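You operate a simulated robot arm through the tools that you are given. There is no shell and no other tool. Be economical: measure what you need, move in short steps, check, and stop when the job is done.

You are at the controls of a simulated robot arm. One attempt, no reset.

## Task
Prime the dry sauce pump and wipe the smear off the worktop.
Fine: the sauce tub stands under the spout; pump till the first sauce lies in it, two full strokes of it at most; use the blue cloth and lay it back. What is to be rubbed or washed off counts as gone when no trace of it is left.

Only the result counts: the job must be done as asked and must still hold three seconds after the hand-in. Knocking over, shifting, dropping, spilling or breaking anything else fails it. Flat cloth is picked up by pressing the open fingertips on it (5 to 10 N) and closing them slowly along it; thin cloth reads only 2 to 8 mm in the jaws.

## Robot
A 7-joint arm with a two-finger parallel gripper, fixed in place. Base frame: the origin is at the foot of the arm, x ahead of it, y to its left, z up; the work surface is at about z = 740. Readings come in mm, rad, newtons and seconds.
With the tool pointing down near the work surface it reaches from about 300 to 680 mm from the base axis. Its first joint turns from -1.152 to 1.152 rad. Payload 1.57 kg.
The tool frame sits at the grasp point between the pads (the TCP): z along the fingers, y along the line on which they close. The tips reach 30 mm beyond it. The gripper opens to 110 mm. The fingers are 24 mm wide and 12 mm thick; the gripper's body (48 by 112 mm) begins 78 mm behind the TCP.
Orientation is that of the tool frame in the base frame, as [roll, pitch, yaw] about the fixed x, y, z axes, in that order (R = Rz(yaw) Ry(pitch) Rx(roll)). With the fingers straight down and closing along the base's y, the tool's x points along the base's -x, its y along +y and its z along -z.

## Interface
- The arm moves only by the tool arm_command. Its arguments are lists of equal length, an entry for each row: "dp": the shift along the tool's x, y, z in m, a list of three; "rotation": the turn, a rotation vector about the tool's x, y, z in rad, a list of three. In form: {"dp": [[x, y, z], ...], "rotation": [[ax, ay, az], ...]}. A call has 1 to 10 rows; each row shifts and turns the commanded pose from where the row before left it, along the tool's axes as they then stand. "grip" is the opening, from 0 (shut) to 1 (fully open), set as the call begins (left out, the last holds). Each row takes 0.2 s and may step no farther than 50 mm and 0.15 rad from the row before; otherwise, or with a gripper value out of range, the whole call is refused. A pose out of reach is approached as far as the arm can. The call stops where the force on the tool passes 40 N (or 10 N more than at its start, if that is more) or the arm is blocked; 0.2 s more then pass. The fingers move at their own pace (about 108 mm/s each) and stop on an object; they squeeze with about 42 N. The grip force told is the motor's: it shows also when the fingers shut on nothing. Time passes only in rows, and 0.2 s behind the last, so rows that do not move let the fingers close. It gives the time, the measured TCP pose, the force on the tool (base axes), the opening and the grip force at its end, in the units of the frame above (readings bear some noise), with the torque about the TCP (base axes, N m) and any sound that the robot's microphone picked up.
- Cameras (640 x 400 px; columns grow to the right, rows downward): "scene" is fixed at [163.4, -398.4, 1391.2]; the picture's right is [0.76, -0.65, 0.00], its down [-0.44, -0.51, -0.74] and it looks along [0.48, 0.56, -0.67] (base axes); focal length 254 px, centre (320, 200). "wrist" rides on the gripper at [70, 16, -141] in the tool frame; the picture's right is [-0.23, 0.97, 0.00], its down [-0.85, -0.20, -0.48] and it looks along [-0.47, -0.11, 0.88] (tool axes); focal length 222 px, centre (320, 200). There is no depth. A picture from a camera that has moved, and an enlarged one, comes with that camera's place and axes in the base frame and with its lens.
- grab_frame(camera): a new picture of that camera. It takes no simulated time.
- inspect(camera, box): a new picture of the part [left, top, right, bottom] of that camera's present view, enlarged. It takes no simulated time.
- sign_off(): hands the job in; it is judged then, once.

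Work in short steps. Places have to be worked out from the pictures, the camera data and where the tool is seen: move nearer, look again, correct. Check each grasp and each placing, and mend what went wrong. You have 120 turns and 84 pictures in all, those below and enlarged ones among them. Open the gripper and draw the arm clear of the work before you hand the job in, unless the task says otherwise; then end with one line.

The tools are called after ">>>" by a JSON object that holds its "fn" and its "kwargs". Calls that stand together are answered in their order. arm_command: Moves the arm, as the interface text tells. Its arguments: {"type":"object","properties":{"dp":{"type":"array","items":{"type":"array","items":{"type":"number"}}},"rotation":{"type":"array","items":{"type":"array","items":{"type":"number"}}},"grip":{"type":"number"}},"required":["dp","rotation"]} The other tools are called the same way: grab_frame (camera) takes a picture; inspect (camera, box) takes an enlarged picture of a part of a camera's view; sign_off () hands the job in.

At the start:

```text
time_s: 0.0
tool_pos: [460.7, 104.0, 1168.1]
tool_rot: [3.141, -0.001, 3.141]
ft_force: [0.0, 0.4, -0.6]
wrist_torque: [0.0, 0.06, 0.01]
opening: 109.9
grip_force: 0.1
```

scene: 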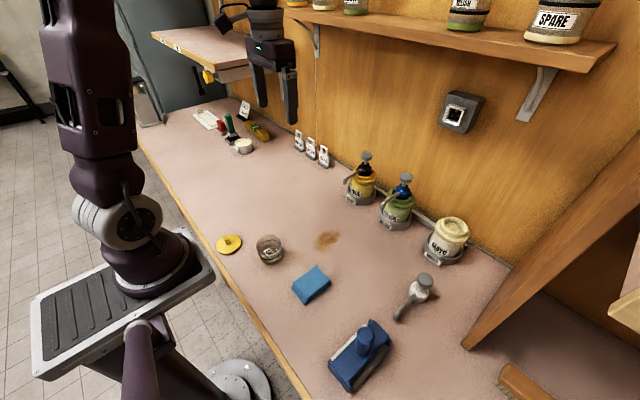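
wrist: 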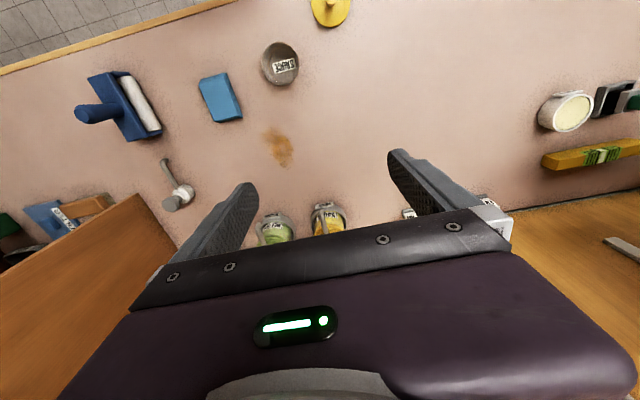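

I start by enlarging the pump area and the loose items to understand what is what.

>>> {"fn": "inspect", "kwargs": {"camera": "scene", "box": [320, 130, 480, 230]}}

>>> {"fn": "inspect", "kwargs": {"camera": "scene", "box": [200, 210, 440, 360]}}

>>> {"fn": "inspect", "kwargs": {"camera": "scene", "box": [180, 90, 340, 190]}}

```text
4.00 times, centred on (400, 180) of scene
camera zoom: at [163.4, -398.4, 1391.2], right [0.76, -0.65, 0.0], down [-0.44, -0.51, -0.74], along [0.48, 0.56, -0.67], focal length 1015 px, centre (0, 280)
```

zoom: 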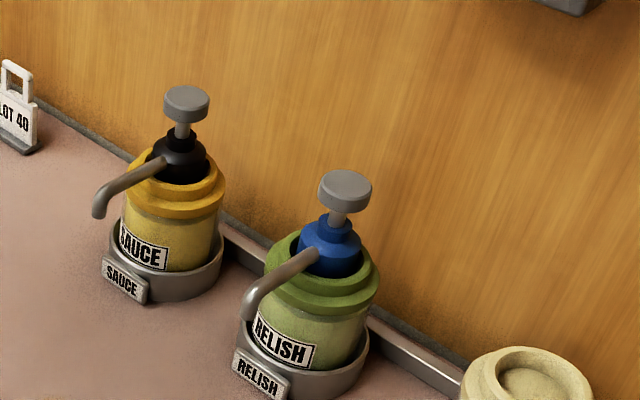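

```text
2.67 times, centred on (320, 285) of scene
camera zoom: at [163.4, -398.4, 1391.2], right [0.76, -0.65, 0.0], down [-0.44, -0.51, -0.74], along [0.48, 0.56, -0.67], focal length 676 px, centre (320, -27)
```

zoom: 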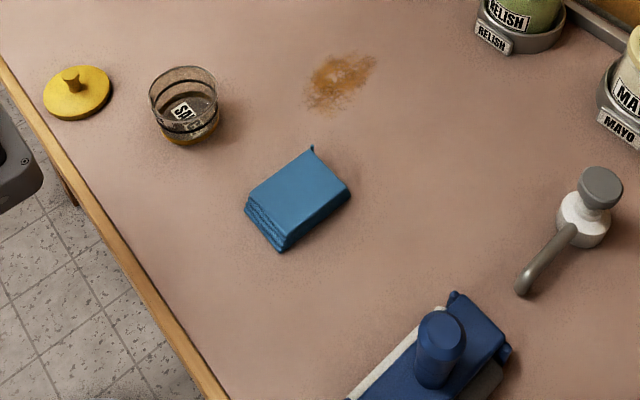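

```text
4.00 times, centred on (260, 140) of scene
camera zoom: at [163.4, -398.4, 1391.2], right [0.76, -0.65, 0.0], down [-0.44, -0.51, -0.74], along [0.48, 0.56, -0.67], focal length 1015 px, centre (560, 440)
```

zoom: 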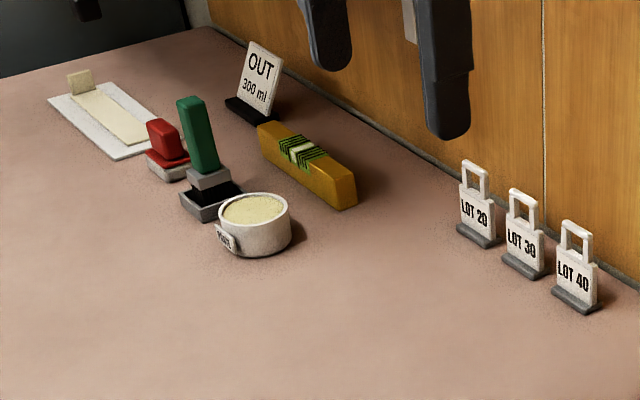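

The tub is away from the pump, so it must go under the sauce spout. I enlarge the wrist view for a second bearing on the pump, tub, cloth and smear.

>>> {"fn": "inspect", "kwargs": {"camera": "wrist", "box": [240, 150, 400, 250]}}

>>> {"fn": "inspect", "kwargs": {"camera": "wrist", "box": [180, 30, 340, 130]}}

>>> {"fn": "inspect", "kwargs": {"camera": "scene", "box": [230, 220, 310, 270]}}

```text
4.00 times, centred on (320, 200) of wrist
camera zoom: at [390.5, 120.2, 1310.5], right [0.23, 0.97, 0.0], down [0.85, -0.2, 0.48], along [0.47, -0.11, -0.88], focal length 888 px, centre (320, 200)
```

zoom: 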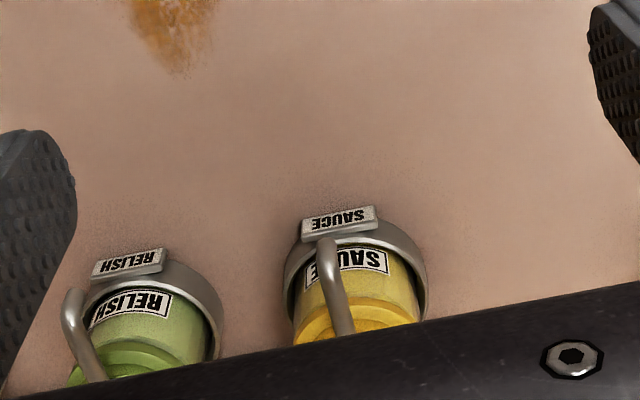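

```text
4.00 times, centred on (260, 80) of wrist
camera zoom: at [390.5, 120.2, 1310.5], right [0.23, 0.97, 0.0], down [0.85, -0.2, 0.48], along [0.47, -0.11, -0.88], focal length 888 px, centre (560, 680)
```

zoom: 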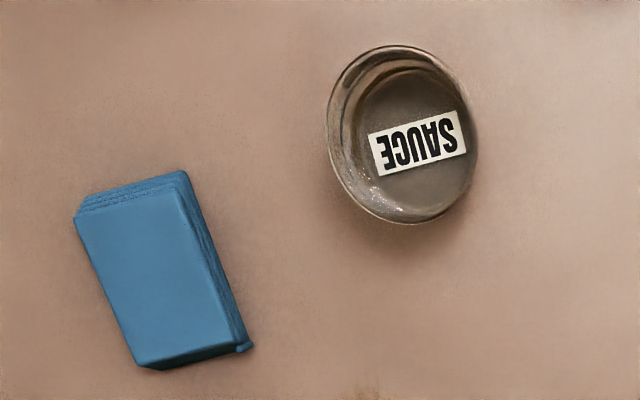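

```text
8.00 times, centred on (270, 245) of scene
camera zoom: at [163.4, -398.4, 1391.2], right [0.76, -0.65, 0.0], down [-0.44, -0.51, -0.74], along [0.48, 0.56, -0.67], focal length 2029 px, centre (720, -160)
```

zoom: 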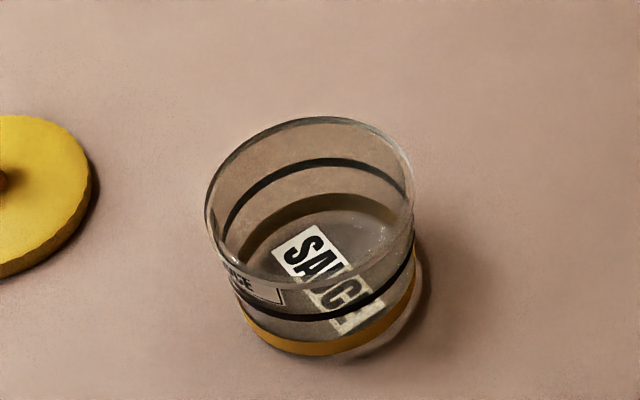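

Estimates: tub centre about (345,46), Ø75, ~55 high; spout tip about (667,60,853); smear (522,-18); cloth (380,-110). The gripper body would hit the spout if the tool were vertical, so I'll grasp the tub with the tool tilted about 35° forward. First I move above the tub and tilt.

>>> {"fn": "arm_command", "kwargs": {"dp": [[0.023, -0.0114, 0.034], [0.023, -0.0114, 0.034], [0.023, -0.0114, 0.034], [0.023, -0.0114, 0.034], [0.023, -0.0114, 0.034], [0, 0, 0], [0, 0, 0], [0, 0, 0], [0, 0, 0], [0, 0, 0]], "rotation": [[0, 0, 0], [0, 0, 0], [0, 0, 0], [0, 0, 0], [0, 0, 0], [0, -0.15, 0], [0, -0.15, 0], [0, -0.15, 0], [0, -0.15, 0], [0, 0, 0]], "grip": 1}}

>>> {"fn": "grab_frame", "kwargs": {"camera": "wrist"}}

```text
time_s: 2.2
tool_pos: [359.8, 45.3, 1000.3]
tool_rot: [3.126, 0.353, 3.141]
ft_force: [0.7, 0.1, -0.1]
wrist_torque: [0.0, -0.02, -0.02]
opening: 110.0
grip_force: 0.1
out of reach, approached as far as the arm can: row 7, 8, 9
```

```text
75 pictures are left
camera wrist: at [244.4, 60.2, 1110.2], right [0.21, 0.97, 0.09], down [0.64, -0.21, 0.74], along [0.74, -0.1, -0.66], focal length 222 px, centre (320, 200)
```

wrist: 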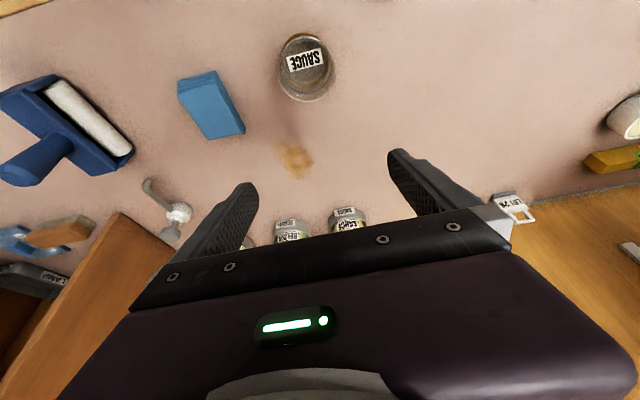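

Tilting this near the base is out of reach, so I'll pick vertically, set the tub further out and regrasp there. I untilt and check the pose.

>>> {"fn": "arm_command", "kwargs": {"dp": [[0, 0, 0], [0, 0, 0], [0, 0, 0]], "rotation": [[0, 0.15, 0], [0, 0.15, 0], [0, 0, 0]]}}

```text
time_s: 3.0
tool_pos: [360.1, 46.4, 1000.7]
tool_rot: [3.127, 0.051, -3.14]
ft_force: [0.3, 0.7, -0.6]
wrist_torque: [0.01, 0.02, 0.0]
opening: 110.0
grip_force: 0.1
```

Commanded pose follows the reached one. I level the tool and descend above the tub at (345,46) to check alignment.

>>> {"fn": "arm_command", "kwargs": {"dp": [[0.014, 0, 0], [0, 0, 0.035], [0, 0, 0.035], [0, 0, 0.035], [0, 0, 0.035], [0, 0, 0]], "rotation": [[-0.0146, 0.051, 0], [0, 0, 0], [0, 0, 0], [0, 0, 0], [0, 0, 0], [0, 0, 0]]}}

>>> {"fn": "grab_frame", "kwargs": {"camera": "wrist"}}

>>> {"fn": "inspect", "kwargs": {"camera": "scene", "box": [200, 170, 360, 270]}}

```text
time_s: 4.4
tool_pos: [351.5, 50.3, 857.6]
tool_rot: [3.113, 0.0, -3.137]
ft_force: [-0.2, 0.5, 0.1]
wrist_torque: [0.0, 0.01, 0.01]
opening: 110.0
grip_force: 0.1
```

```text
74 pictures are left
camera wrist: at [279.4, 62.7, 999.9], right [0.22, 0.97, 0.03], down [0.86, -0.21, 0.47], along [0.47, -0.08, -0.88], focal length 222 px, centre (320, 200)
```

wrist: 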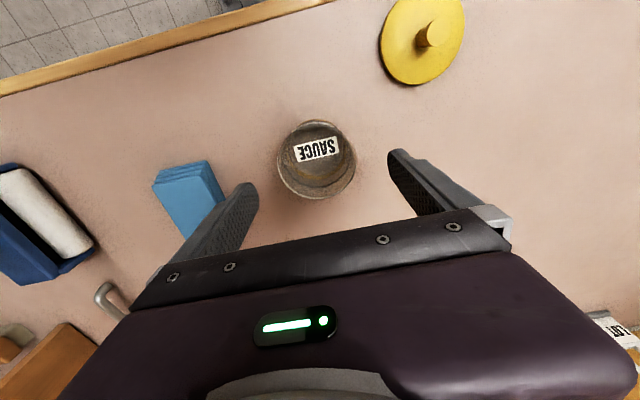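

```text
4.00 times, centred on (280, 220) of scene
camera zoom: at [163.4, -398.4, 1391.2], right [0.76, -0.65, 0.0], down [-0.44, -0.51, -0.74], along [0.48, 0.56, -0.67], focal length 1015 px, centre (480, 120)
```

zoom: 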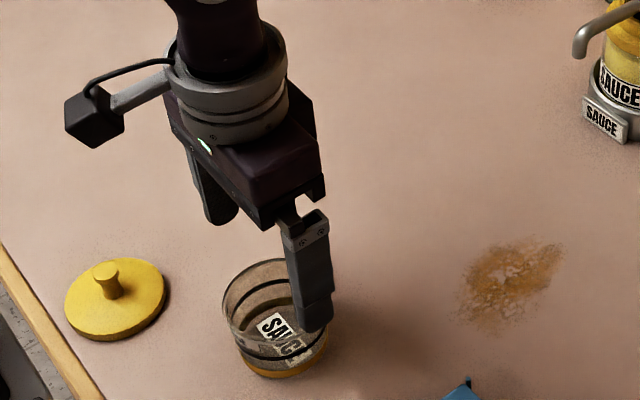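

Tub centre seen at about (344,48), between the fingers. I correct roll and offset, then descend to z≈776.

>>> {"fn": "arm_command", "kwargs": {"dp": [[0.006, -0.003, 0], [0, 0, 0.04], [0, 0, 0.03], [0, 0, 0]], "rotation": [[0.0286, 0, 0], [0, 0, 0], [0, 0, 0], [0, 0, 0]]}}

```text
time_s: 5.4
tool_pos: [344.0, 49.4, 789.0]
tool_rot: [3.139, 0.003, -3.137]
ft_force: [0.2, 0.0, 0.1]
wrist_torque: [0.01, -0.01, 0.01]
opening: 110.2
grip_force: 0.1
```

Pose is good; I lower 11 mm more, and close on the tub.

>>> {"fn": "arm_command", "kwargs": {"dp": [[0, -0.002, 0.011], [0, 0, 0]], "rotation": [[0, 0, 0], [0, 0, 0]]}}

>>> {"fn": "arm_command", "kwargs": {"dp": [[0, 0, 0], [0, 0, 0], [0, 0, 0], [0, 0, 0]], "rotation": [[0, 0, 0], [0, 0, 0], [0, 0, 0], [0, 0, 0]], "grip": 0.6}}

>>> {"fn": "inspect", "kwargs": {"camera": "scene", "box": [220, 190, 340, 270]}}

```text
time_s: 6.0
tool_pos: [344.3, 46.9, 778.5]
tool_rot: [3.139, 0.003, -3.138]
ft_force: [0.0, -0.1, 0.3]
wrist_torque: [0.01, -0.01, 0.01]
opening: 109.9
grip_force: 0.1
```

```text
time_s: 7.0
tool_pos: [343.4, 46.5, 778.8]
tool_rot: [3.14, 0.002, -3.137]
ft_force: [1.0, -0.1, -0.2]
wrist_torque: [0.01, -0.02, 0.0]
opening: 71.3
grip_force: 42.2
```

```text
5.00 times, centred on (280, 230) of scene
camera zoom: at [163.4, -398.4, 1391.2], right [0.76, -0.65, 0.0], down [-0.44, -0.51, -0.74], along [0.48, 0.56, -0.67], focal length 1268 px, centre (520, 50)
```

zoom: 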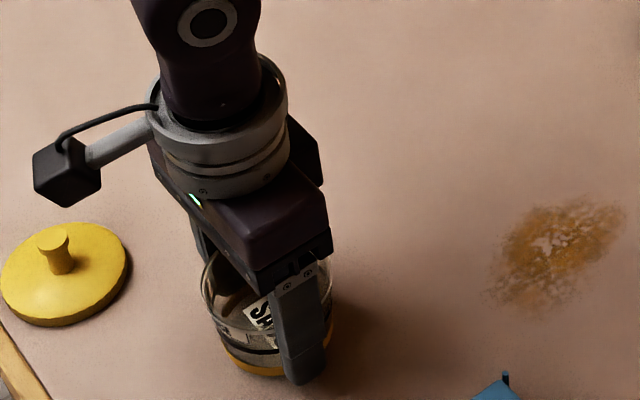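

Tub held (71 mm). I lift it 35 mm and carry it to about (590,60), short of the spout.

>>> {"fn": "arm_command", "kwargs": {"dp": [[0, 0, -0.035], [-0.041, 0.0023, 0], [-0.041, 0.0023, 0], [-0.041, 0.0023, 0], [-0.041, 0.0023, 0], [-0.041, 0.0023, 0], [-0.041, 0.0023, 0], [0, 0, 0]], "rotation": [[0, 0, 0], [0, 0, 0], [0, 0, 0], [0, 0, 0], [0, 0, 0], [0, 0, 0], [0, 0, 0], [0, 0, 0]]}}

>>> {"fn": "inspect", "kwargs": {"camera": "scene", "box": [260, 100, 420, 200]}}

>>> {"fn": "grab_frame", "kwargs": {"camera": "wrist"}}

```text
time_s: 8.8
tool_pos: [585.1, 61.9, 814.4]
tool_rot: [3.14, 0.002, -3.137]
ft_force: [0.2, 0.0, -0.5]
wrist_torque: [0.01, 0.02, 0.03]
opening: 66.0
grip_force: 0.1
```

```text
4.00 times, centred on (340, 150) of scene
camera zoom: at [163.4, -398.4, 1391.2], right [0.76, -0.65, 0.0], down [-0.44, -0.51, -0.74], along [0.48, 0.56, -0.67], focal length 1015 px, centre (240, 400)
```

zoom: 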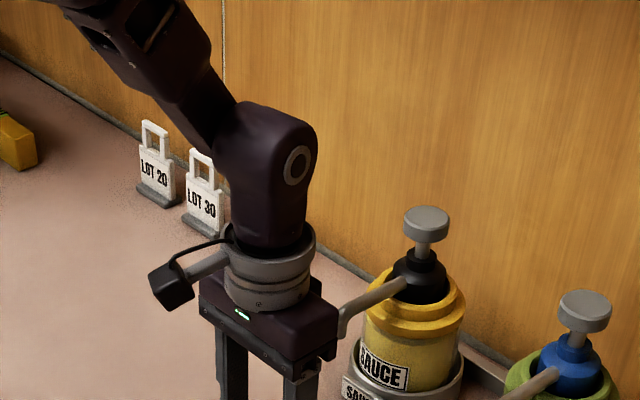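

```text
70 pictures are left
camera wrist: at [513.8, 78.4, 956.5], right [0.22, 0.97, 0.0], down [0.86, -0.2, 0.48], along [0.47, -0.11, -0.88], focal length 222 px, centre (320, 200)
```

wrist: 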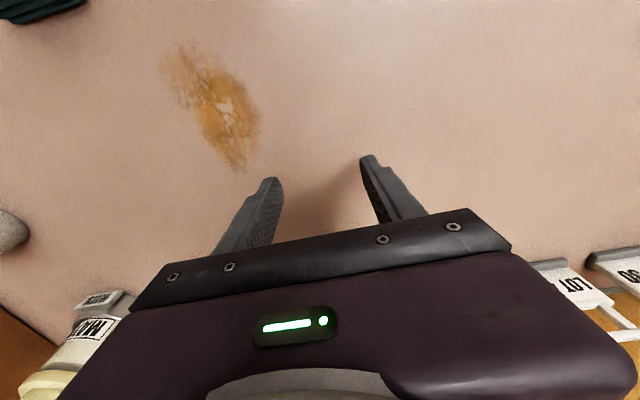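

Opening is now 66 with no force: the tub slipped out. I check where it is.

>>> {"fn": "inspect", "kwargs": {"camera": "scene", "box": [220, 200, 380, 300]}}

```text
4.00 times, centred on (300, 250) of scene
camera zoom: at [163.4, -398.4, 1391.2], right [0.76, -0.65, 0.0], down [-0.44, -0.51, -0.74], along [0.48, 0.56, -0.67], focal length 1015 px, centre (400, 0)
```

zoom: 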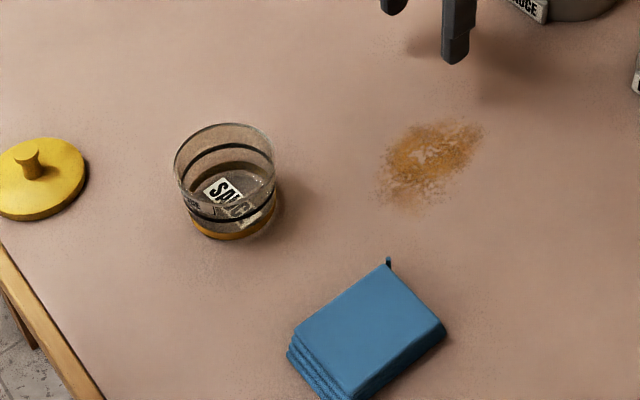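

The tub still stands, pushed to about (370,43). I open, go back above it and take a good wrist bearing.

>>> {"fn": "arm_command", "kwargs": {"dp": [[0, 0, -0.045], [0.043, -0.0036, 0], [0.043, -0.0036, 0], [0.043, -0.0036, 0], [0.043, -0.0036, 0], [0.043, -0.0036, 0], [0, 0, 0]], "rotation": [[0, 0, 0], [0, 0, 0], [0, 0, 0], [0, 0, 0], [0, 0, 0], [0, 0, 0], [0, 0, 0]], "grip": 1}}

>>> {"fn": "inspect", "kwargs": {"camera": "wrist", "box": [240, 100, 400, 200]}}

>>> {"fn": "inspect", "kwargs": {"camera": "scene", "box": [220, 190, 340, 265]}}

```text
time_s: 10.4
tool_pos: [370.9, 45.7, 860.2]
tool_rot: [3.141, 0.001, -3.138]
ft_force: [-0.5, -0.7, 0.1]
wrist_torque: [-0.01, 0.03, 0.0]
opening: 110.1
grip_force: 0.0
```

```text
4.00 times, centred on (320, 150) of wrist
camera zoom: at [299.9, 62.0, 1001.4], right [0.22, 0.97, 0.0], down [0.85, -0.2, 0.48], along [0.47, -0.11, -0.88], focal length 888 px, centre (320, 400)
```

zoom: 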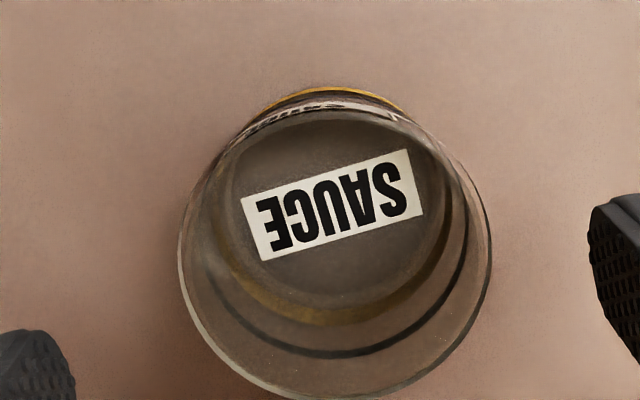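

```text
5.33 times, centred on (280, 228) of scene
camera zoom: at [163.3, -398.4, 1391.2], right [0.76, -0.65, 0.0], down [-0.44, -0.51, -0.74], along [0.48, 0.56, -0.67], focal length 1353 px, centre (533, 53)
```

zoom: 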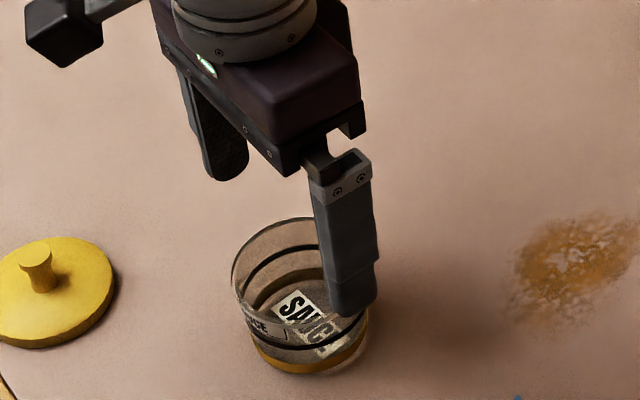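

The tub has a slight outward taper and now stands at about (374,46). I descend again, close fully and slowly lift a few mm to test the hold.

>>> {"fn": "arm_command", "kwargs": {"dp": [[-0.003, 0.001, 0.0], [0, 0, 0.043], [0, 0, 0.04], [0, 0, 0]], "rotation": [[0, 0, 0], [0, 0, 0], [0, 0, 0], [0, 0, 0]]}}

>>> {"fn": "arm_command", "kwargs": {"dp": [[0, 0, 0], [0, 0, 0], [0, 0, 0], [0, 0, 0], [0, 0, 0]], "rotation": [[0, 0, 0], [0, 0, 0], [0, 0, 0], [0, 0, 0], [0, 0, 0]], "grip": 0}}

>>> {"fn": "arm_command", "kwargs": {"dp": [[0, 0, -0.004], [0, 0, -0.004], [0, 0, -0.004], [0, 0, 0]], "rotation": [[0, 0, 0], [0, 0, 0], [0, 0, 0], [0, 0, 0]]}}

>>> {"fn": "inspect", "kwargs": {"camera": "scene", "box": [220, 190, 340, 265]}}

```text
time_s: 11.4
tool_pos: [373.8, 44.4, 777.9]
tool_rot: [3.14, 0.001, -3.138]
ft_force: [-0.3, 0.3, -0.3]
wrist_torque: [-0.03, 0.01, -0.02]
opening: 110.0
grip_force: 0.1
```

```text
time_s: 12.6
tool_pos: [374.2, 44.6, 778.4]
tool_rot: [3.14, 0.001, -3.137]
ft_force: [-0.2, 0.4, -0.6]
wrist_torque: [-0.02, 0.01, 0.01]
opening: 71.1
grip_force: 42.0
```

```text
time_s: 13.6
tool_pos: [375.6, 43.5, 788.3]
tool_rot: [3.14, 0.001, -3.14]
ft_force: [0.7, -0.4, -0.5]
wrist_torque: [0.02, 0.03, -0.04]
opening: 71.4
grip_force: 42.2
```

```text
5.33 times, centred on (280, 228) of scene
camera zoom: at [163.4, -398.4, 1391.2], right [0.76, -0.65, 0.0], down [-0.44, -0.51, -0.74], along [0.48, 0.56, -0.67], focal length 1353 px, centre (533, 53)
```

zoom: 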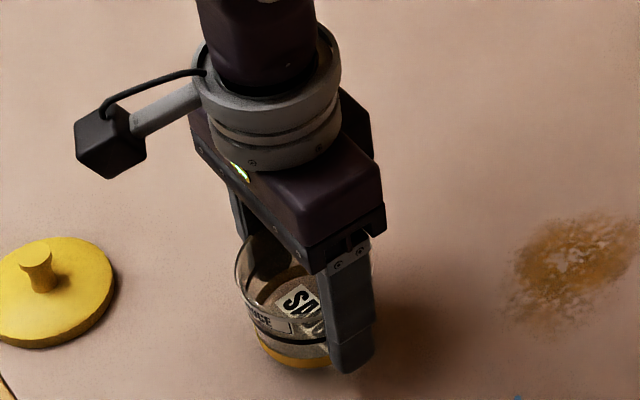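

Unclear whether it rose; I lift another 12 mm slowly and look again.

>>> {"fn": "arm_command", "kwargs": {"dp": [[0, 0, -0.004], [0, 0, -0.004], [0, 0, -0.004], [0, 0, 0]], "rotation": [[0, 0, 0], [0, 0, 0], [0, 0, 0], [0, 0, 0]]}}

>>> {"fn": "inspect", "kwargs": {"camera": "scene", "box": [220, 190, 340, 265]}}

```text
time_s: 14.6
tool_pos: [376.9, 42.4, 801.2]
tool_rot: [3.141, 0.0, -3.137]
ft_force: [0.6, 1.0, -0.5]
wrist_torque: [0.03, -0.04, 0.03]
opening: 71.5
grip_force: 41.6
```

```text
5.33 times, centred on (280, 228) of scene
camera zoom: at [163.4, -398.4, 1391.2], right [0.76, -0.65, 0.0], down [-0.44, -0.51, -0.74], along [0.48, 0.56, -0.67], focal length 1353 px, centre (533, 53)
```

zoom: 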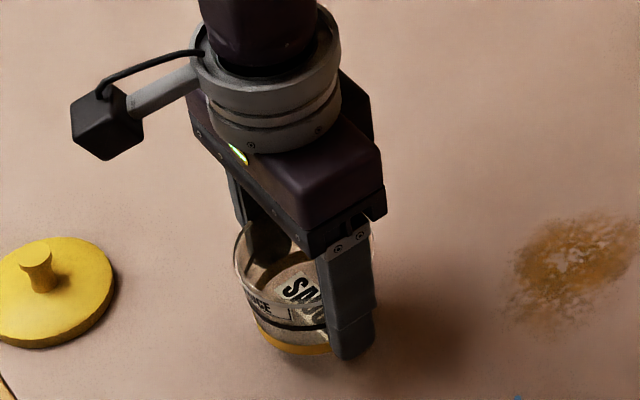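

It is lifting with the gripper now. I carry it gently forward in 20 mm steps.

>>> {"fn": "arm_command", "kwargs": {"dp": [[-0.008, 0, 0], [-0.016, 0.002, 0], [-0.02, 0.002, 0], [-0.02, 0.002, 0], [-0.02, 0.002, 0], [-0.02, 0.002, 0], [-0.02, 0.002, 0], [-0.02, 0.002, 0], [-0.016, 0.002, 0], [-0.008, 0.002, 0]], "rotation": [[0, 0, 0], [0, 0, 0], [0, 0, 0], [0, 0, 0], [0, 0, 0], [0, 0, 0], [0, 0, 0], [0, 0, 0], [0, 0, 0], [0, 0, 0]]}}

>>> {"fn": "inspect", "kwargs": {"camera": "scene", "box": [260, 140, 380, 215]}}

```text
time_s: 16.8
tool_pos: [545.0, 60.5, 799.2]
tool_rot: [3.14, 0.001, -3.139]
ft_force: [0.9, 0.0, -0.5]
wrist_torque: [0.02, 0.0, -0.01]
opening: 71.0
grip_force: 41.9
```

```text
5.33 times, centred on (320, 178) of scene
camera zoom: at [163.4, -398.4, 1391.2], right [0.76, -0.65, 0.0], down [-0.44, -0.51, -0.74], along [0.48, 0.56, -0.67], focal length 1353 px, centre (320, 320)
```

zoom: 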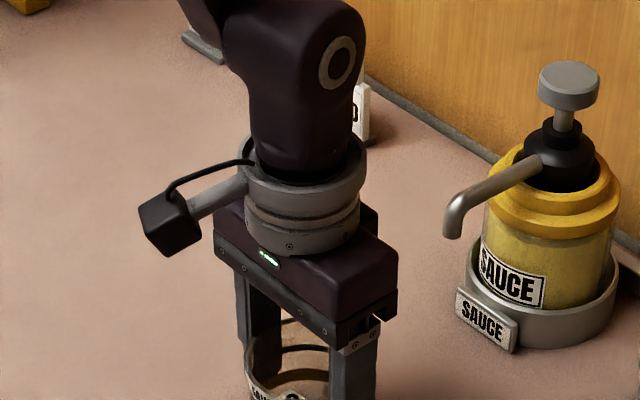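

Still held. I go 40 mm further and set it down gently (TCP z≈779).

>>> {"fn": "arm_command", "kwargs": {"dp": [[-0.01, 0, 0], [-0.015, 0, 0], [-0.01, 0, 0], [-0.005, 0, 0], [0, 0, 0.007], [0, 0, 0.007], [0, 0, 0.004], [0, 0, 0.003], [0, 0, 0]], "rotation": [[0, 0, 0], [0, 0, 0], [0, 0, 0], [0, 0, 0], [0, 0, 0], [0, 0, 0], [0, 0, 0], [0, 0, 0], [0, 0, 0]]}}

```text
time_s: 18.8
tool_pos: [584.2, 61.7, 778.6]
tool_rot: [3.14, 0.002, -3.14]
ft_force: [-0.8, -0.2, 2.0]
wrist_torque: [-0.05, 0.07, -0.05]
opening: 71.3
grip_force: 41.9
```

Touching down (2 N). I open, rise clear and tilt the tool 0.6 rad.

>>> {"fn": "arm_command", "kwargs": {"dp": [[0, 0, 0], [0, 0, 0], [0, 0, -0.03], [0, 0, -0.04], [0, 0, -0.04], [0, 0, 0], [0, 0, 0], [0, 0, 0], [0, 0, 0], [0, 0, 0]], "rotation": [[0, 0, 0], [0, 0, 0], [0, 0, 0], [0, 0, 0], [0, 0, 0], [0, -0.15, 0], [0, -0.15, 0], [0, -0.15, 0], [0, -0.15, 0], [0, 0, 0]], "grip": 1}}

>>> {"fn": "grab_frame", "kwargs": {"camera": "wrist"}}

>>> {"fn": "inspect", "kwargs": {"camera": "scene", "box": [260, 130, 420, 230]}}

```text
time_s: 21.0
tool_pos: [581.2, 62.7, 889.6]
tool_rot: [-3.141, 0.604, -3.14]
ft_force: [-0.1, -0.2, -0.6]
wrist_torque: [0.0, 0.02, -0.01]
opening: 110.1
grip_force: 0.2
```

```text
63 pictures are left
camera wrist: at [443.6, 78.2, 966.7], right [0.18, 0.97, 0.13], down [0.43, -0.2, 0.88], along [0.88, -0.11, -0.46], focal length 222 px, centre (320, 200)
```

wrist: 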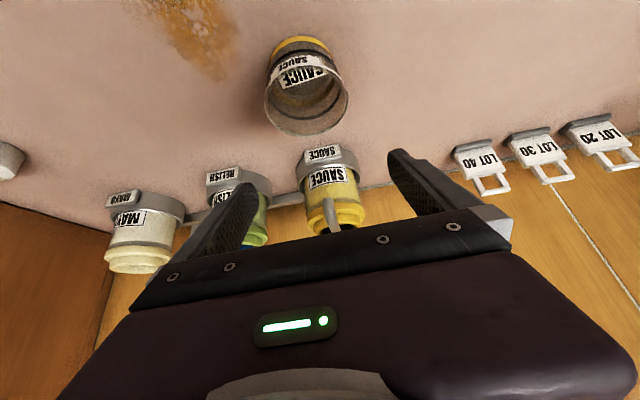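

```text
4.00 times, centred on (340, 180) of scene
camera zoom: at [163.4, -398.4, 1391.2], right [0.76, -0.65, 0.0], down [-0.44, -0.51, -0.74], along [0.48, 0.56, -0.67], focal length 1015 px, centre (240, 280)
```

zoom: 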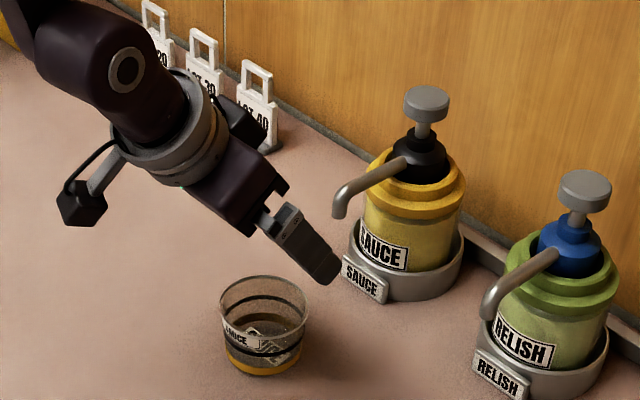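

The tub stands at (585,62). I descend tilted to TCP (593,62,782) and close on it.

>>> {"fn": "arm_command", "kwargs": {"dp": [[0.0128, 0, 0.024], [0.0128, 0, 0.024], [0.0128, 0, 0.024], [0.0127, 0, 0.0239], [0, 0, 0]], "rotation": [[0, 0, 0], [0, 0, 0], [0, 0, 0], [0, 0, 0], [0, 0, 0]]}}

>>> {"fn": "inspect", "kwargs": {"camera": "scene", "box": [260, 130, 420, 230]}}

```text
time_s: 22.2
tool_pos: [593.8, 63.2, 780.3]
tool_rot: [3.139, 0.599, -3.139]
ft_force: [1.6, -0.8, 0.4]
wrist_torque: [0.0, 0.02, 0.01]
opening: 109.8
grip_force: 0.1
```

```text
4.00 times, centred on (340, 180) of scene
camera zoom: at [163.4, -398.4, 1391.2], right [0.76, -0.65, 0.0], down [-0.44, -0.51, -0.74], along [0.48, 0.56, -0.67], focal length 1015 px, centre (240, 280)
```

zoom: 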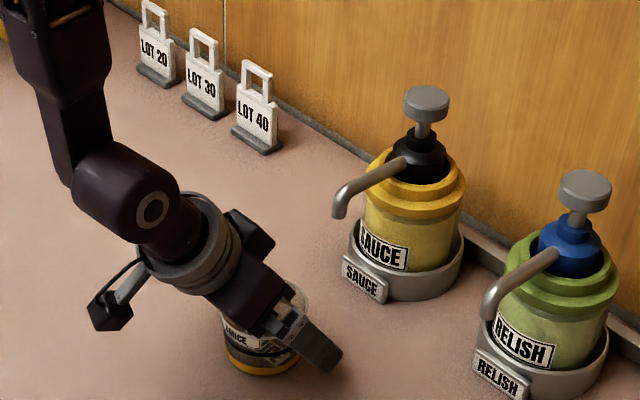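

Fingers straddle the tub. I tilt another 0.12 rad for spout clearance, then close.

>>> {"fn": "arm_command", "kwargs": {"dp": [[0, -0.001, 0], [0, 0, 0]], "rotation": [[0, -0.12, 0], [0, 0, 0]]}}

>>> {"fn": "arm_command", "kwargs": {"dp": [[0, 0, 0], [0, 0, 0], [0, 0, 0], [0, 0, 0], [0, 0, 0]], "rotation": [[0, 0, 0], [0, 0, 0], [0, 0, 0], [0, 0, 0], [0, 0, 0]], "grip": 0}}

```text
time_s: 22.8
tool_pos: [595.6, 62.1, 780.8]
tool_rot: [3.139, 0.723, -3.137]
ft_force: [0.2, 1.0, 0.2]
wrist_torque: [0.01, 0.03, -0.01]
opening: 110.0
grip_force: 0.1
```

```text
time_s: 24.0
tool_pos: [595.1, 63.5, 780.3]
tool_rot: [3.14, 0.721, -3.139]
ft_force: [0.4, -0.3, -0.2]
wrist_torque: [0.03, 0.0, 0.02]
opening: 70.9
grip_force: 42.2
```

Held at 71 mm. Small 8 mm lift and gentle advance of about 72 mm toward the spout.

>>> {"fn": "arm_command", "kwargs": {"dp": [[-0.0026, 0, -0.003], [-0.0027, 0, -0.003], [-0.0078, -0.0003, 0.0068], [-0.0078, -0.0003, 0.0068], [-0.0078, -0.0003, 0.0068], [-0.0078, -0.0003, 0.0068], [-0.0078, -0.0003, 0.0068], [0, 0, 0]], "rotation": [[0, 0, 0], [0, 0, 0], [0, 0, 0], [0, 0, 0], [0, 0, 0], [0, 0, 0], [0, 0, 0], [0, 0, 0]]}}

>>> {"fn": "inspect", "kwargs": {"camera": "scene", "box": [290, 140, 410, 215]}}

>>> {"fn": "grab_frame", "kwargs": {"camera": "wrist"}}

```text
time_s: 25.8
tool_pos: [645.6, 59.4, 786.7]
tool_rot: [3.14, 0.721, 3.141]
ft_force: [0.8, -0.3, -0.4]
wrist_torque: [0.02, 0.02, 0.03]
opening: 71.4
grip_force: 42.4
```

```text
5.33 times, centred on (350, 178) of scene
camera zoom: at [163.4, -398.4, 1391.2], right [0.76, -0.65, 0.0], down [-0.44, -0.51, -0.74], along [0.48, 0.56, -0.67], focal length 1353 px, centre (160, 320)
```

zoom: 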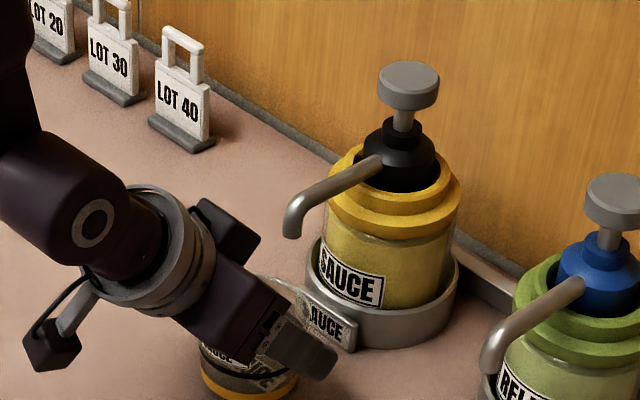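

```text
59 pictures are left
camera wrist: at [499.1, 75.9, 848.4], right [0.17, 0.97, 0.15], down [0.33, -0.2, 0.92], along [0.93, -0.11, -0.35], focal length 222 px, centre (320, 200)
```

wrist: 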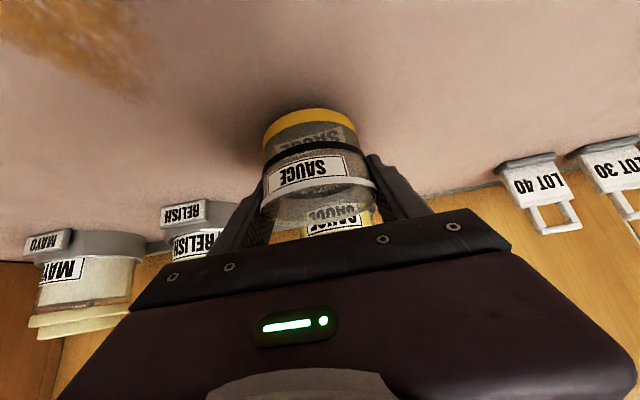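

Clear of the spout; tub centre is at about x=636. I advance 23 mm more and lower it onto the worktop.

>>> {"fn": "arm_command", "kwargs": {"dp": [[-0.006, 0, 0.0053], [-0.006, 0, 0.0053], [-0.0053, 0, 0.0046], [0, 0, 0], [0.0013, 0, 0.0015], [0.0013, 0, 0.0015], [0.001, 0, 0.0012], [0, 0, 0]], "rotation": [[0, 0, 0], [0, 0, 0], [0, 0, 0], [0, 0, 0], [0, 0, 0], [0, 0, 0], [0, 0, 0], [0, 0, 0]]}}

>>> {"fn": "inspect", "kwargs": {"camera": "scene", "box": [290, 140, 410, 215]}}

```text
time_s: 27.6
tool_pos: [668.6, 59.5, 784.9]
tool_rot: [3.139, 0.72, -3.14]
ft_force: [0.5, -0.4, -0.2]
wrist_torque: [0.02, 0.01, -0.01]
opening: 71.3
grip_force: 42.6
```

```text
5.33 times, centred on (350, 178) of scene
camera zoom: at [163.4, -398.4, 1391.2], right [0.76, -0.65, 0.0], down [-0.44, -0.51, -0.74], along [0.48, 0.56, -0.67], focal length 1353 px, centre (160, 320)
```

zoom: 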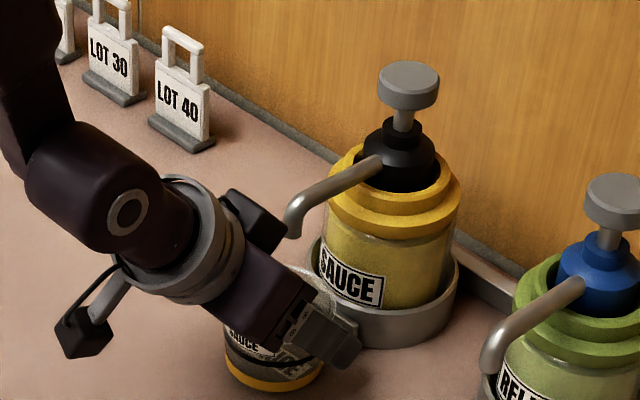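

Still about 4 mm high; I lower in 1.5 mm steps until a contact force shows.

>>> {"fn": "arm_command", "kwargs": {"dp": [[0.001, 0, 0.0011], [0.001, 0, 0.0011], [0.001, 0, 0.0011], [0, 0, 0]], "rotation": [[0, 0, 0], [0, 0, 0], [0, 0, 0], [0, 0, 0]]}}

```text
time_s: 28.6
tool_pos: [671.0, 59.8, 780.0]
tool_rot: [3.14, 0.725, -3.14]
ft_force: [-4.7, 1.9, 25.0]
wrist_torque: [0.1, 0.63, -0.01]
opening: 71.0
grip_force: 42.7
```

Firm contact (25 N). I back up 1 mm, open, and back off along the tool axis.

>>> {"fn": "arm_command", "kwargs": {"dp": [[-0.0007, 0, -0.0009], [0, 0, 0]], "rotation": [[0, 0, 0], [0, 0, 0]]}}

>>> {"fn": "arm_command", "kwargs": {"dp": [[0, 0, 0], [0, 0, 0], [0, 0, -0.02], [0, 0, -0.04], [0, 0, -0.04], [0, 0, 0]], "rotation": [[0, 0, 0], [0, 0, 0], [0, 0, 0], [0, 0, 0], [0, 0, 0], [0, 0, 0]], "grip": 1}}

>>> {"fn": "inspect", "kwargs": {"camera": "scene", "box": [290, 140, 410, 215]}}

>>> {"fn": "inspect", "kwargs": {"camera": "wrist", "box": [240, 80, 400, 240]}}

```text
time_s: 29.2
tool_pos: [669.5, 59.3, 781.6]
tool_rot: [3.14, 0.723, -3.14]
ft_force: [4.3, 2.4, 10.2]
wrist_torque: [0.14, -0.13, -0.01]
opening: 70.9
grip_force: 42.0
```

```text
time_s: 30.6
tool_pos: [604.2, 59.0, 855.4]
tool_rot: [3.139, 0.721, -3.138]
ft_force: [-0.5, 0.3, 0.4]
wrist_torque: [-0.03, 0.04, -0.03]
opening: 109.8
grip_force: 0.1
```

```text
5.33 times, centred on (350, 178) of scene
camera zoom: at [163.3, -398.4, 1391.2], right [0.76, -0.65, 0.0], down [-0.44, -0.51, -0.74], along [0.48, 0.56, -0.67], focal length 1353 px, centre (160, 320)
```

zoom: 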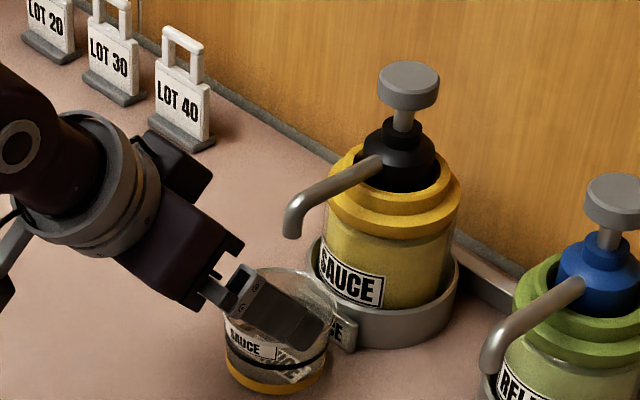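

```text
2.50 times, centred on (320, 160) of wrist
camera zoom: at [457.1, 75.4, 916.2], right [0.17, 0.97, 0.15], down [0.33, -0.2, 0.92], along [0.93, -0.1, -0.35], focal length 555 px, centre (320, 300)
```

zoom: 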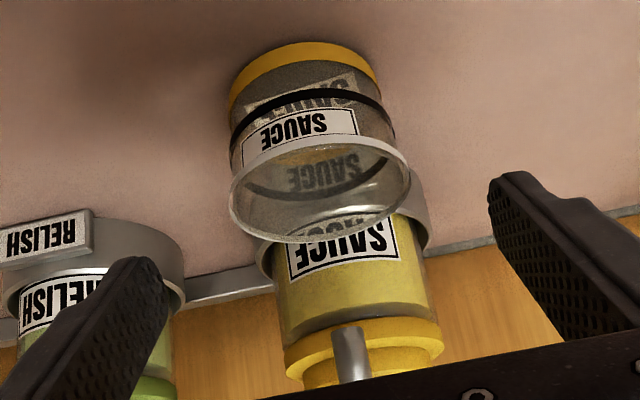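

Tub stands under the spout (spout tip about (667,62,852), tub centre ~(657,61)). Now the pump: knob top estimated at (766,61,931). I rise, close the fingers and reduce tilt a little.

>>> {"fn": "arm_command", "kwargs": {"dp": [[-0.023, 0, -0.0263], [-0.023, 0, -0.0263], [-0.023, 0, -0.0263], [-0.023, 0, -0.0263], [0, 0, 0], [0, 0, 0]], "rotation": [[0, 0, 0], [0, 0, 0], [0, 0, 0], [0, 0, 0], [0, 0.12, 0], [0, 0, 0]], "grip": 0}}

>>> {"fn": "inspect", "kwargs": {"camera": "scene", "box": [290, 120, 410, 220]}}

>>> {"fn": "grab_frame", "kwargs": {"camera": "wrist"}}

```text
time_s: 32.0
tool_pos: [604.6, 59.9, 993.9]
tool_rot: [3.139, 0.601, -3.138]
ft_force: [0.1, 0.6, 0.6]
wrist_torque: [-0.01, -0.01, -0.02]
opening: 0.1
grip_force: 21.0
```

```text
4.00 times, centred on (350, 170) of scene
camera zoom: at [163.4, -398.4, 1391.2], right [0.76, -0.65, 0.0], down [-0.44, -0.51, -0.74], along [0.48, 0.56, -0.67], focal length 1015 px, centre (200, 320)
```

zoom: 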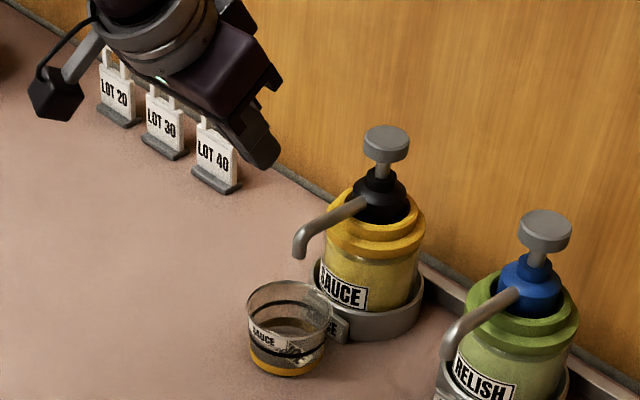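

```text
54 pictures are left
camera wrist: at [465.6, 76.2, 1072.2], right [0.18, 0.97, 0.13], down [0.44, -0.2, 0.88], along [0.88, -0.1, -0.46], focal length 222 px, centre (320, 200)
```

wrist: 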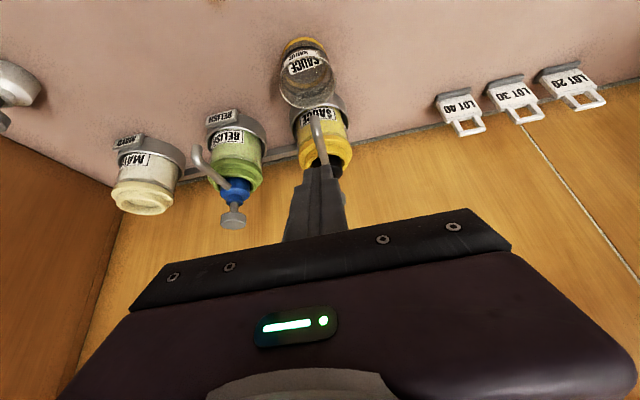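

Fingers line up with the pump (y≈62). I move forward at this height to hover over the knob.

>>> {"fn": "arm_command", "kwargs": {"dp": [[-0.0314, 0.0005, 0.0215], [-0.0314, 0.0005, 0.0215], [-0.0314, 0.0005, 0.0215], [-0.0314, 0.0005, 0.0215], [0, 0, 0]], "rotation": [[0, 0, 0], [0, 0, 0], [0, 0, 0], [0, 0, 0], [0, 0, 0]]}}

>>> {"fn": "inspect", "kwargs": {"camera": "scene", "box": [290, 120, 410, 220]}}

>>> {"fn": "grab_frame", "kwargs": {"camera": "wrist"}}

```text
time_s: 33.2
tool_pos: [755.1, 62.5, 995.1]
tool_rot: [3.139, 0.602, -3.141]
ft_force: [0.7, 0.1, 0.8]
wrist_torque: [-0.01, -0.05, -0.05]
opening: 0.2
grip_force: 21.4
```

```text
4.00 times, centred on (350, 170) of scene
camera zoom: at [163.4, -398.4, 1391.2], right [0.76, -0.65, 0.0], down [-0.44, -0.51, -0.74], along [0.48, 0.56, -0.67], focal length 1015 px, centre (200, 320)
```

zoom: 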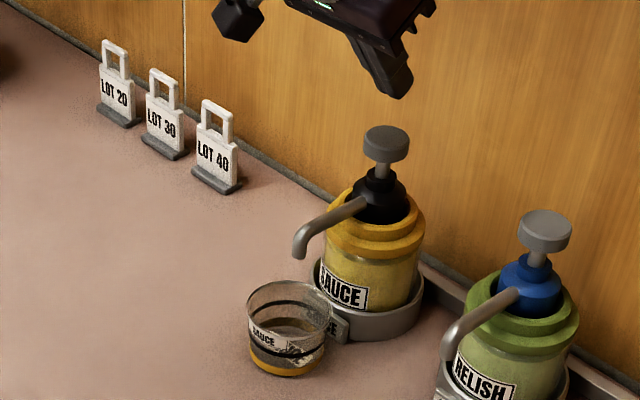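

```text
52 pictures are left
camera wrist: at [616.8, 77.9, 1073.8], right [0.18, 0.97, 0.13], down [0.44, -0.2, 0.88], along [0.88, -0.11, -0.46], focal length 222 px, centre (320, 200)
```

wrist: 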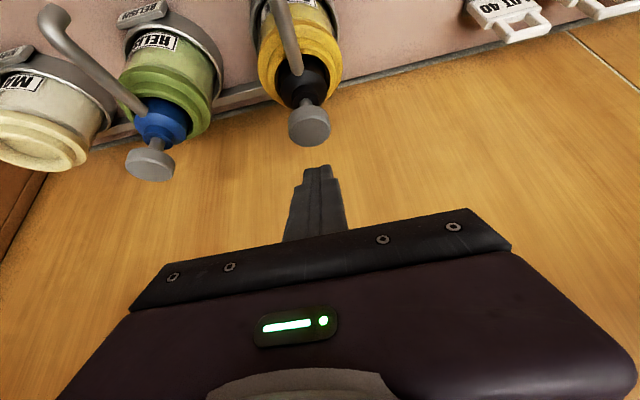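

Knob top resolves to about (764,61,929), right below the tip. I descend in 5 mm steps to touch it.

>>> {"fn": "arm_command", "kwargs": {"dp": [[0.0045, -0.001, 0.0066], [0.0045, 0, 0.0066], [0.0045, 0, 0.0066], [0.00226, 0, 0.0033], [0.00226, 0, 0.0033], [0, 0, 0]], "rotation": [[0, 0, 0], [0, 0, 0], [0, 0, 0], [0, 0, 0], [0, 0, 0], [0, 0, 0]]}}

>>> {"fn": "inspect", "kwargs": {"camera": "scene", "box": [320, 120, 400, 170]}}

>>> {"fn": "inspect", "kwargs": {"camera": "wrist", "box": [240, 100, 400, 200]}}

```text
time_s: 34.6
tool_pos: [755.3, 62.1, 963.5]
tool_rot: [3.14, 0.601, -3.141]
ft_force: [-0.5, 0.3, 0.7]
wrist_torque: [0.0, -0.03, 0.01]
opening: 0.1
grip_force: 21.2
```

```text
8.00 times, centred on (360, 145) of scene
camera zoom: at [163.4, -398.4, 1391.2], right [0.76, -0.65, 0.0], down [-0.44, -0.51, -0.74], along [0.48, 0.56, -0.67], focal length 2029 px, centre (0, 640)
```

zoom: 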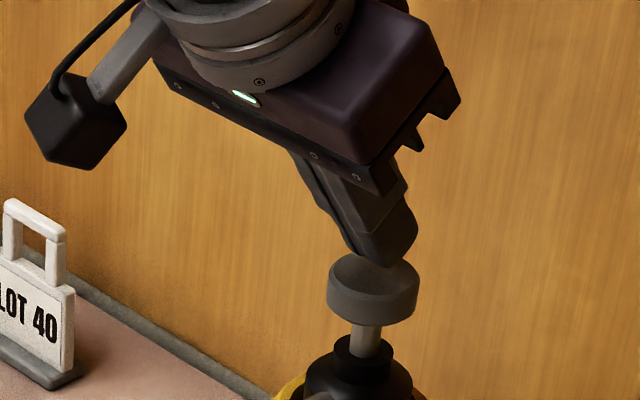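

```text
4.00 times, centred on (320, 150) of wrist
camera zoom: at [617.3, 77.4, 1041.3], right [0.18, 0.97, 0.13], down [0.44, -0.2, 0.88], along [0.88, -0.11, -0.46], focal length 888 px, centre (320, 400)
```

zoom: 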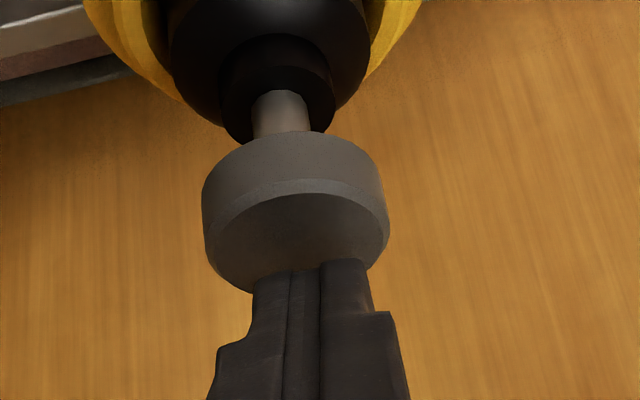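

The tip hovers just over the rear of the knob; I shift 9 mm back and 3 mm right to centre it, then press gently to feel contact.

>>> {"fn": "arm_command", "kwargs": {"dp": [[0.0074, -0.003, -0.0051], [0, 0, 0], [0.0011, 0, 0.0017], [0.0011, 0, 0.0017], [0.0011, 0, 0.0017], [0, 0, 0]], "rotation": [[0, 0, 0], [0, 0, 0], [0, 0, 0], [0, 0, 0], [0, 0, 0], [0, 0, 0]]}}

>>> {"fn": "inspect", "kwargs": {"camera": "wrist", "box": [240, 100, 400, 200]}}

```text
time_s: 36.0
tool_pos: [748.4, 59.3, 956.9]
tool_rot: [3.139, 0.601, -3.14]
ft_force: [0.1, 0.6, 0.7]
wrist_torque: [0.03, 0.03, -0.05]
opening: 0.1
grip_force: 21.4
```

```text
4.00 times, centred on (320, 150) of wrist
camera zoom: at [608.8, 74.9, 1034.2], right [0.18, 0.97, 0.13], down [0.44, -0.2, 0.88], along [0.88, -0.11, -0.46], focal length 888 px, centre (320, 400)
```

zoom: 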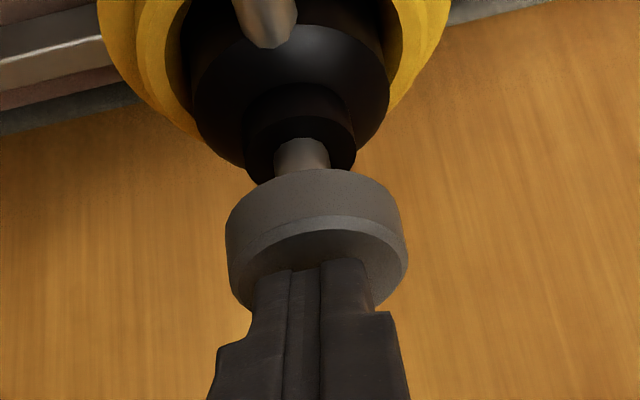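

Centred on the knob. I press on in 3 mm rows, watching the force.

>>> {"fn": "arm_command", "kwargs": {"dp": [[0.0017, 0, 0.0025], [0.0017, 0, 0.0025], [0.0017, 0, 0.0025], [0, 0, 0]], "rotation": [[0, 0, 0], [0, 0, 0], [0, 0, 0], [0, 0, 0]]}}

```text
time_s: 37.0
tool_pos: [746.5, 57.3, 948.3]
tool_rot: [3.139, 0.601, -3.138]
ft_force: [0.4, 1.1, 1.1]
wrist_torque: [0.04, -0.02, 0.04]
opening: 0.2
grip_force: 21.4
```

>>> {"fn": "arm_command", "kwargs": {"dp": [[0.0017, 0.001, 0.0025], [0.0017, 0.001, 0.0025], [0.0017, 0, 0.0025], [0, 0, 0]], "rotation": [[0, 0, 0], [0, 0, 0], [0, 0, 0], [0, 0, 0]]}}

>>> {"fn": "inspect", "kwargs": {"camera": "scene", "box": [320, 120, 400, 170]}}

```text
time_s: 38.0
tool_pos: [746.8, 62.1, 939.7]
tool_rot: [3.139, 0.604, -3.138]
ft_force: [-2.9, -0.2, 6.9]
wrist_torque: [-0.01, 0.01, 0.02]
opening: 0.1
grip_force: 21.8
heard: click
```

```text
8.00 times, centred on (360, 145) of scene
camera zoom: at [163.1, -398.4, 1391.2], right [0.76, -0.65, 0.0], down [-0.44, -0.51, -0.74], along [0.48, 0.56, -0.67], focal length 2029 px, centre (0, 640)
```

zoom: 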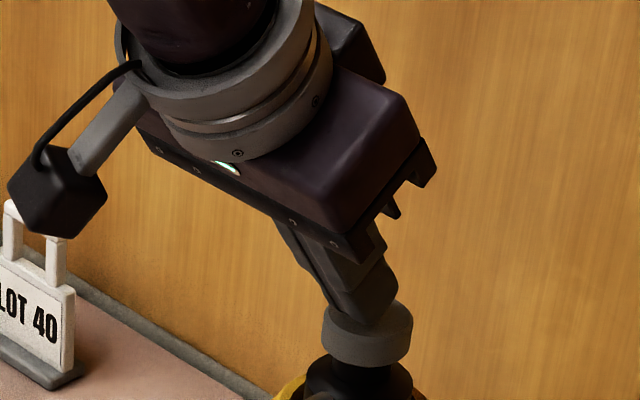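

A click was heard and the knob is nearly down. I press 4 mm more to find the bottom stop, then I release.

>>> {"fn": "arm_command", "kwargs": {"dp": [[0.0011, 0, 0.0017], [0.0011, 0, 0.0017], [0, 0, 0]], "rotation": [[0, 0, 0], [0, 0, 0], [0, 0, 0]]}}

>>> {"fn": "inspect", "kwargs": {"camera": "scene", "box": [300, 130, 400, 210]}}

```text
time_s: 38.8
tool_pos: [747.9, 60.3, 937.1]
tool_rot: [3.14, 0.607, -3.138]
ft_force: [-10.5, 3.3, 30.0]
wrist_torque: [0.1, 0.1, 0.05]
opening: 0.0
grip_force: 21.1
```

```text
5.00 times, centred on (350, 170) of scene
camera zoom: at [162.4, -398.4, 1391.3], right [0.76, -0.65, 0.0], down [-0.44, -0.51, -0.74], along [0.48, 0.56, -0.67], focal length 1268 px, centre (170, 350)
```

zoom: 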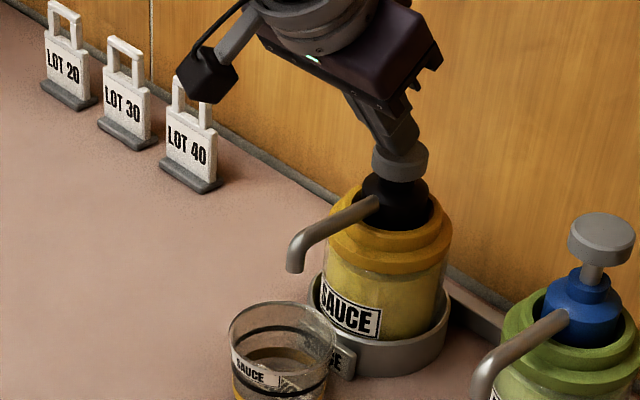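

Bottom stop found (30 N at z≈937); no sauce yet. I release fully to z≈962 and check that the knob rises and what shows in the tub.

>>> {"fn": "arm_command", "kwargs": {"dp": [[-0.0034, 0, -0.005], [-0.0034, 0, -0.005], [-0.0034, 0, -0.005], [-0.004, 0, -0.0056], [0, 0, 0]], "rotation": [[0, 0, 0], [0, 0, 0], [0, 0, 0], [0, 0, 0], [0, 0, 0]]}}

>>> {"fn": "inspect", "kwargs": {"camera": "scene", "box": [300, 130, 400, 210]}}

```text
time_s: 40.0
tool_pos: [746.3, 59.0, 957.6]
tool_rot: [3.141, 0.602, -3.137]
ft_force: [0.3, -0.2, 0.9]
wrist_torque: [0.0, 0.01, 0.0]
opening: 0.0
grip_force: 21.6
```

```text
5.00 times, centred on (350, 170) of scene
camera zoom: at [163.3, -398.4, 1391.2], right [0.76, -0.65, 0.0], down [-0.44, -0.51, -0.74], along [0.48, 0.56, -0.67], focal length 1268 px, centre (170, 350)
```

zoom: 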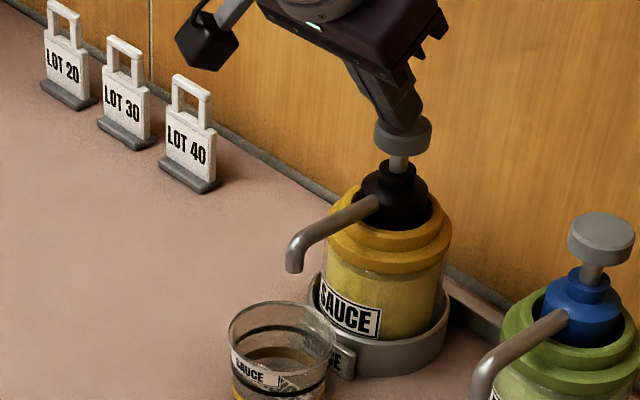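

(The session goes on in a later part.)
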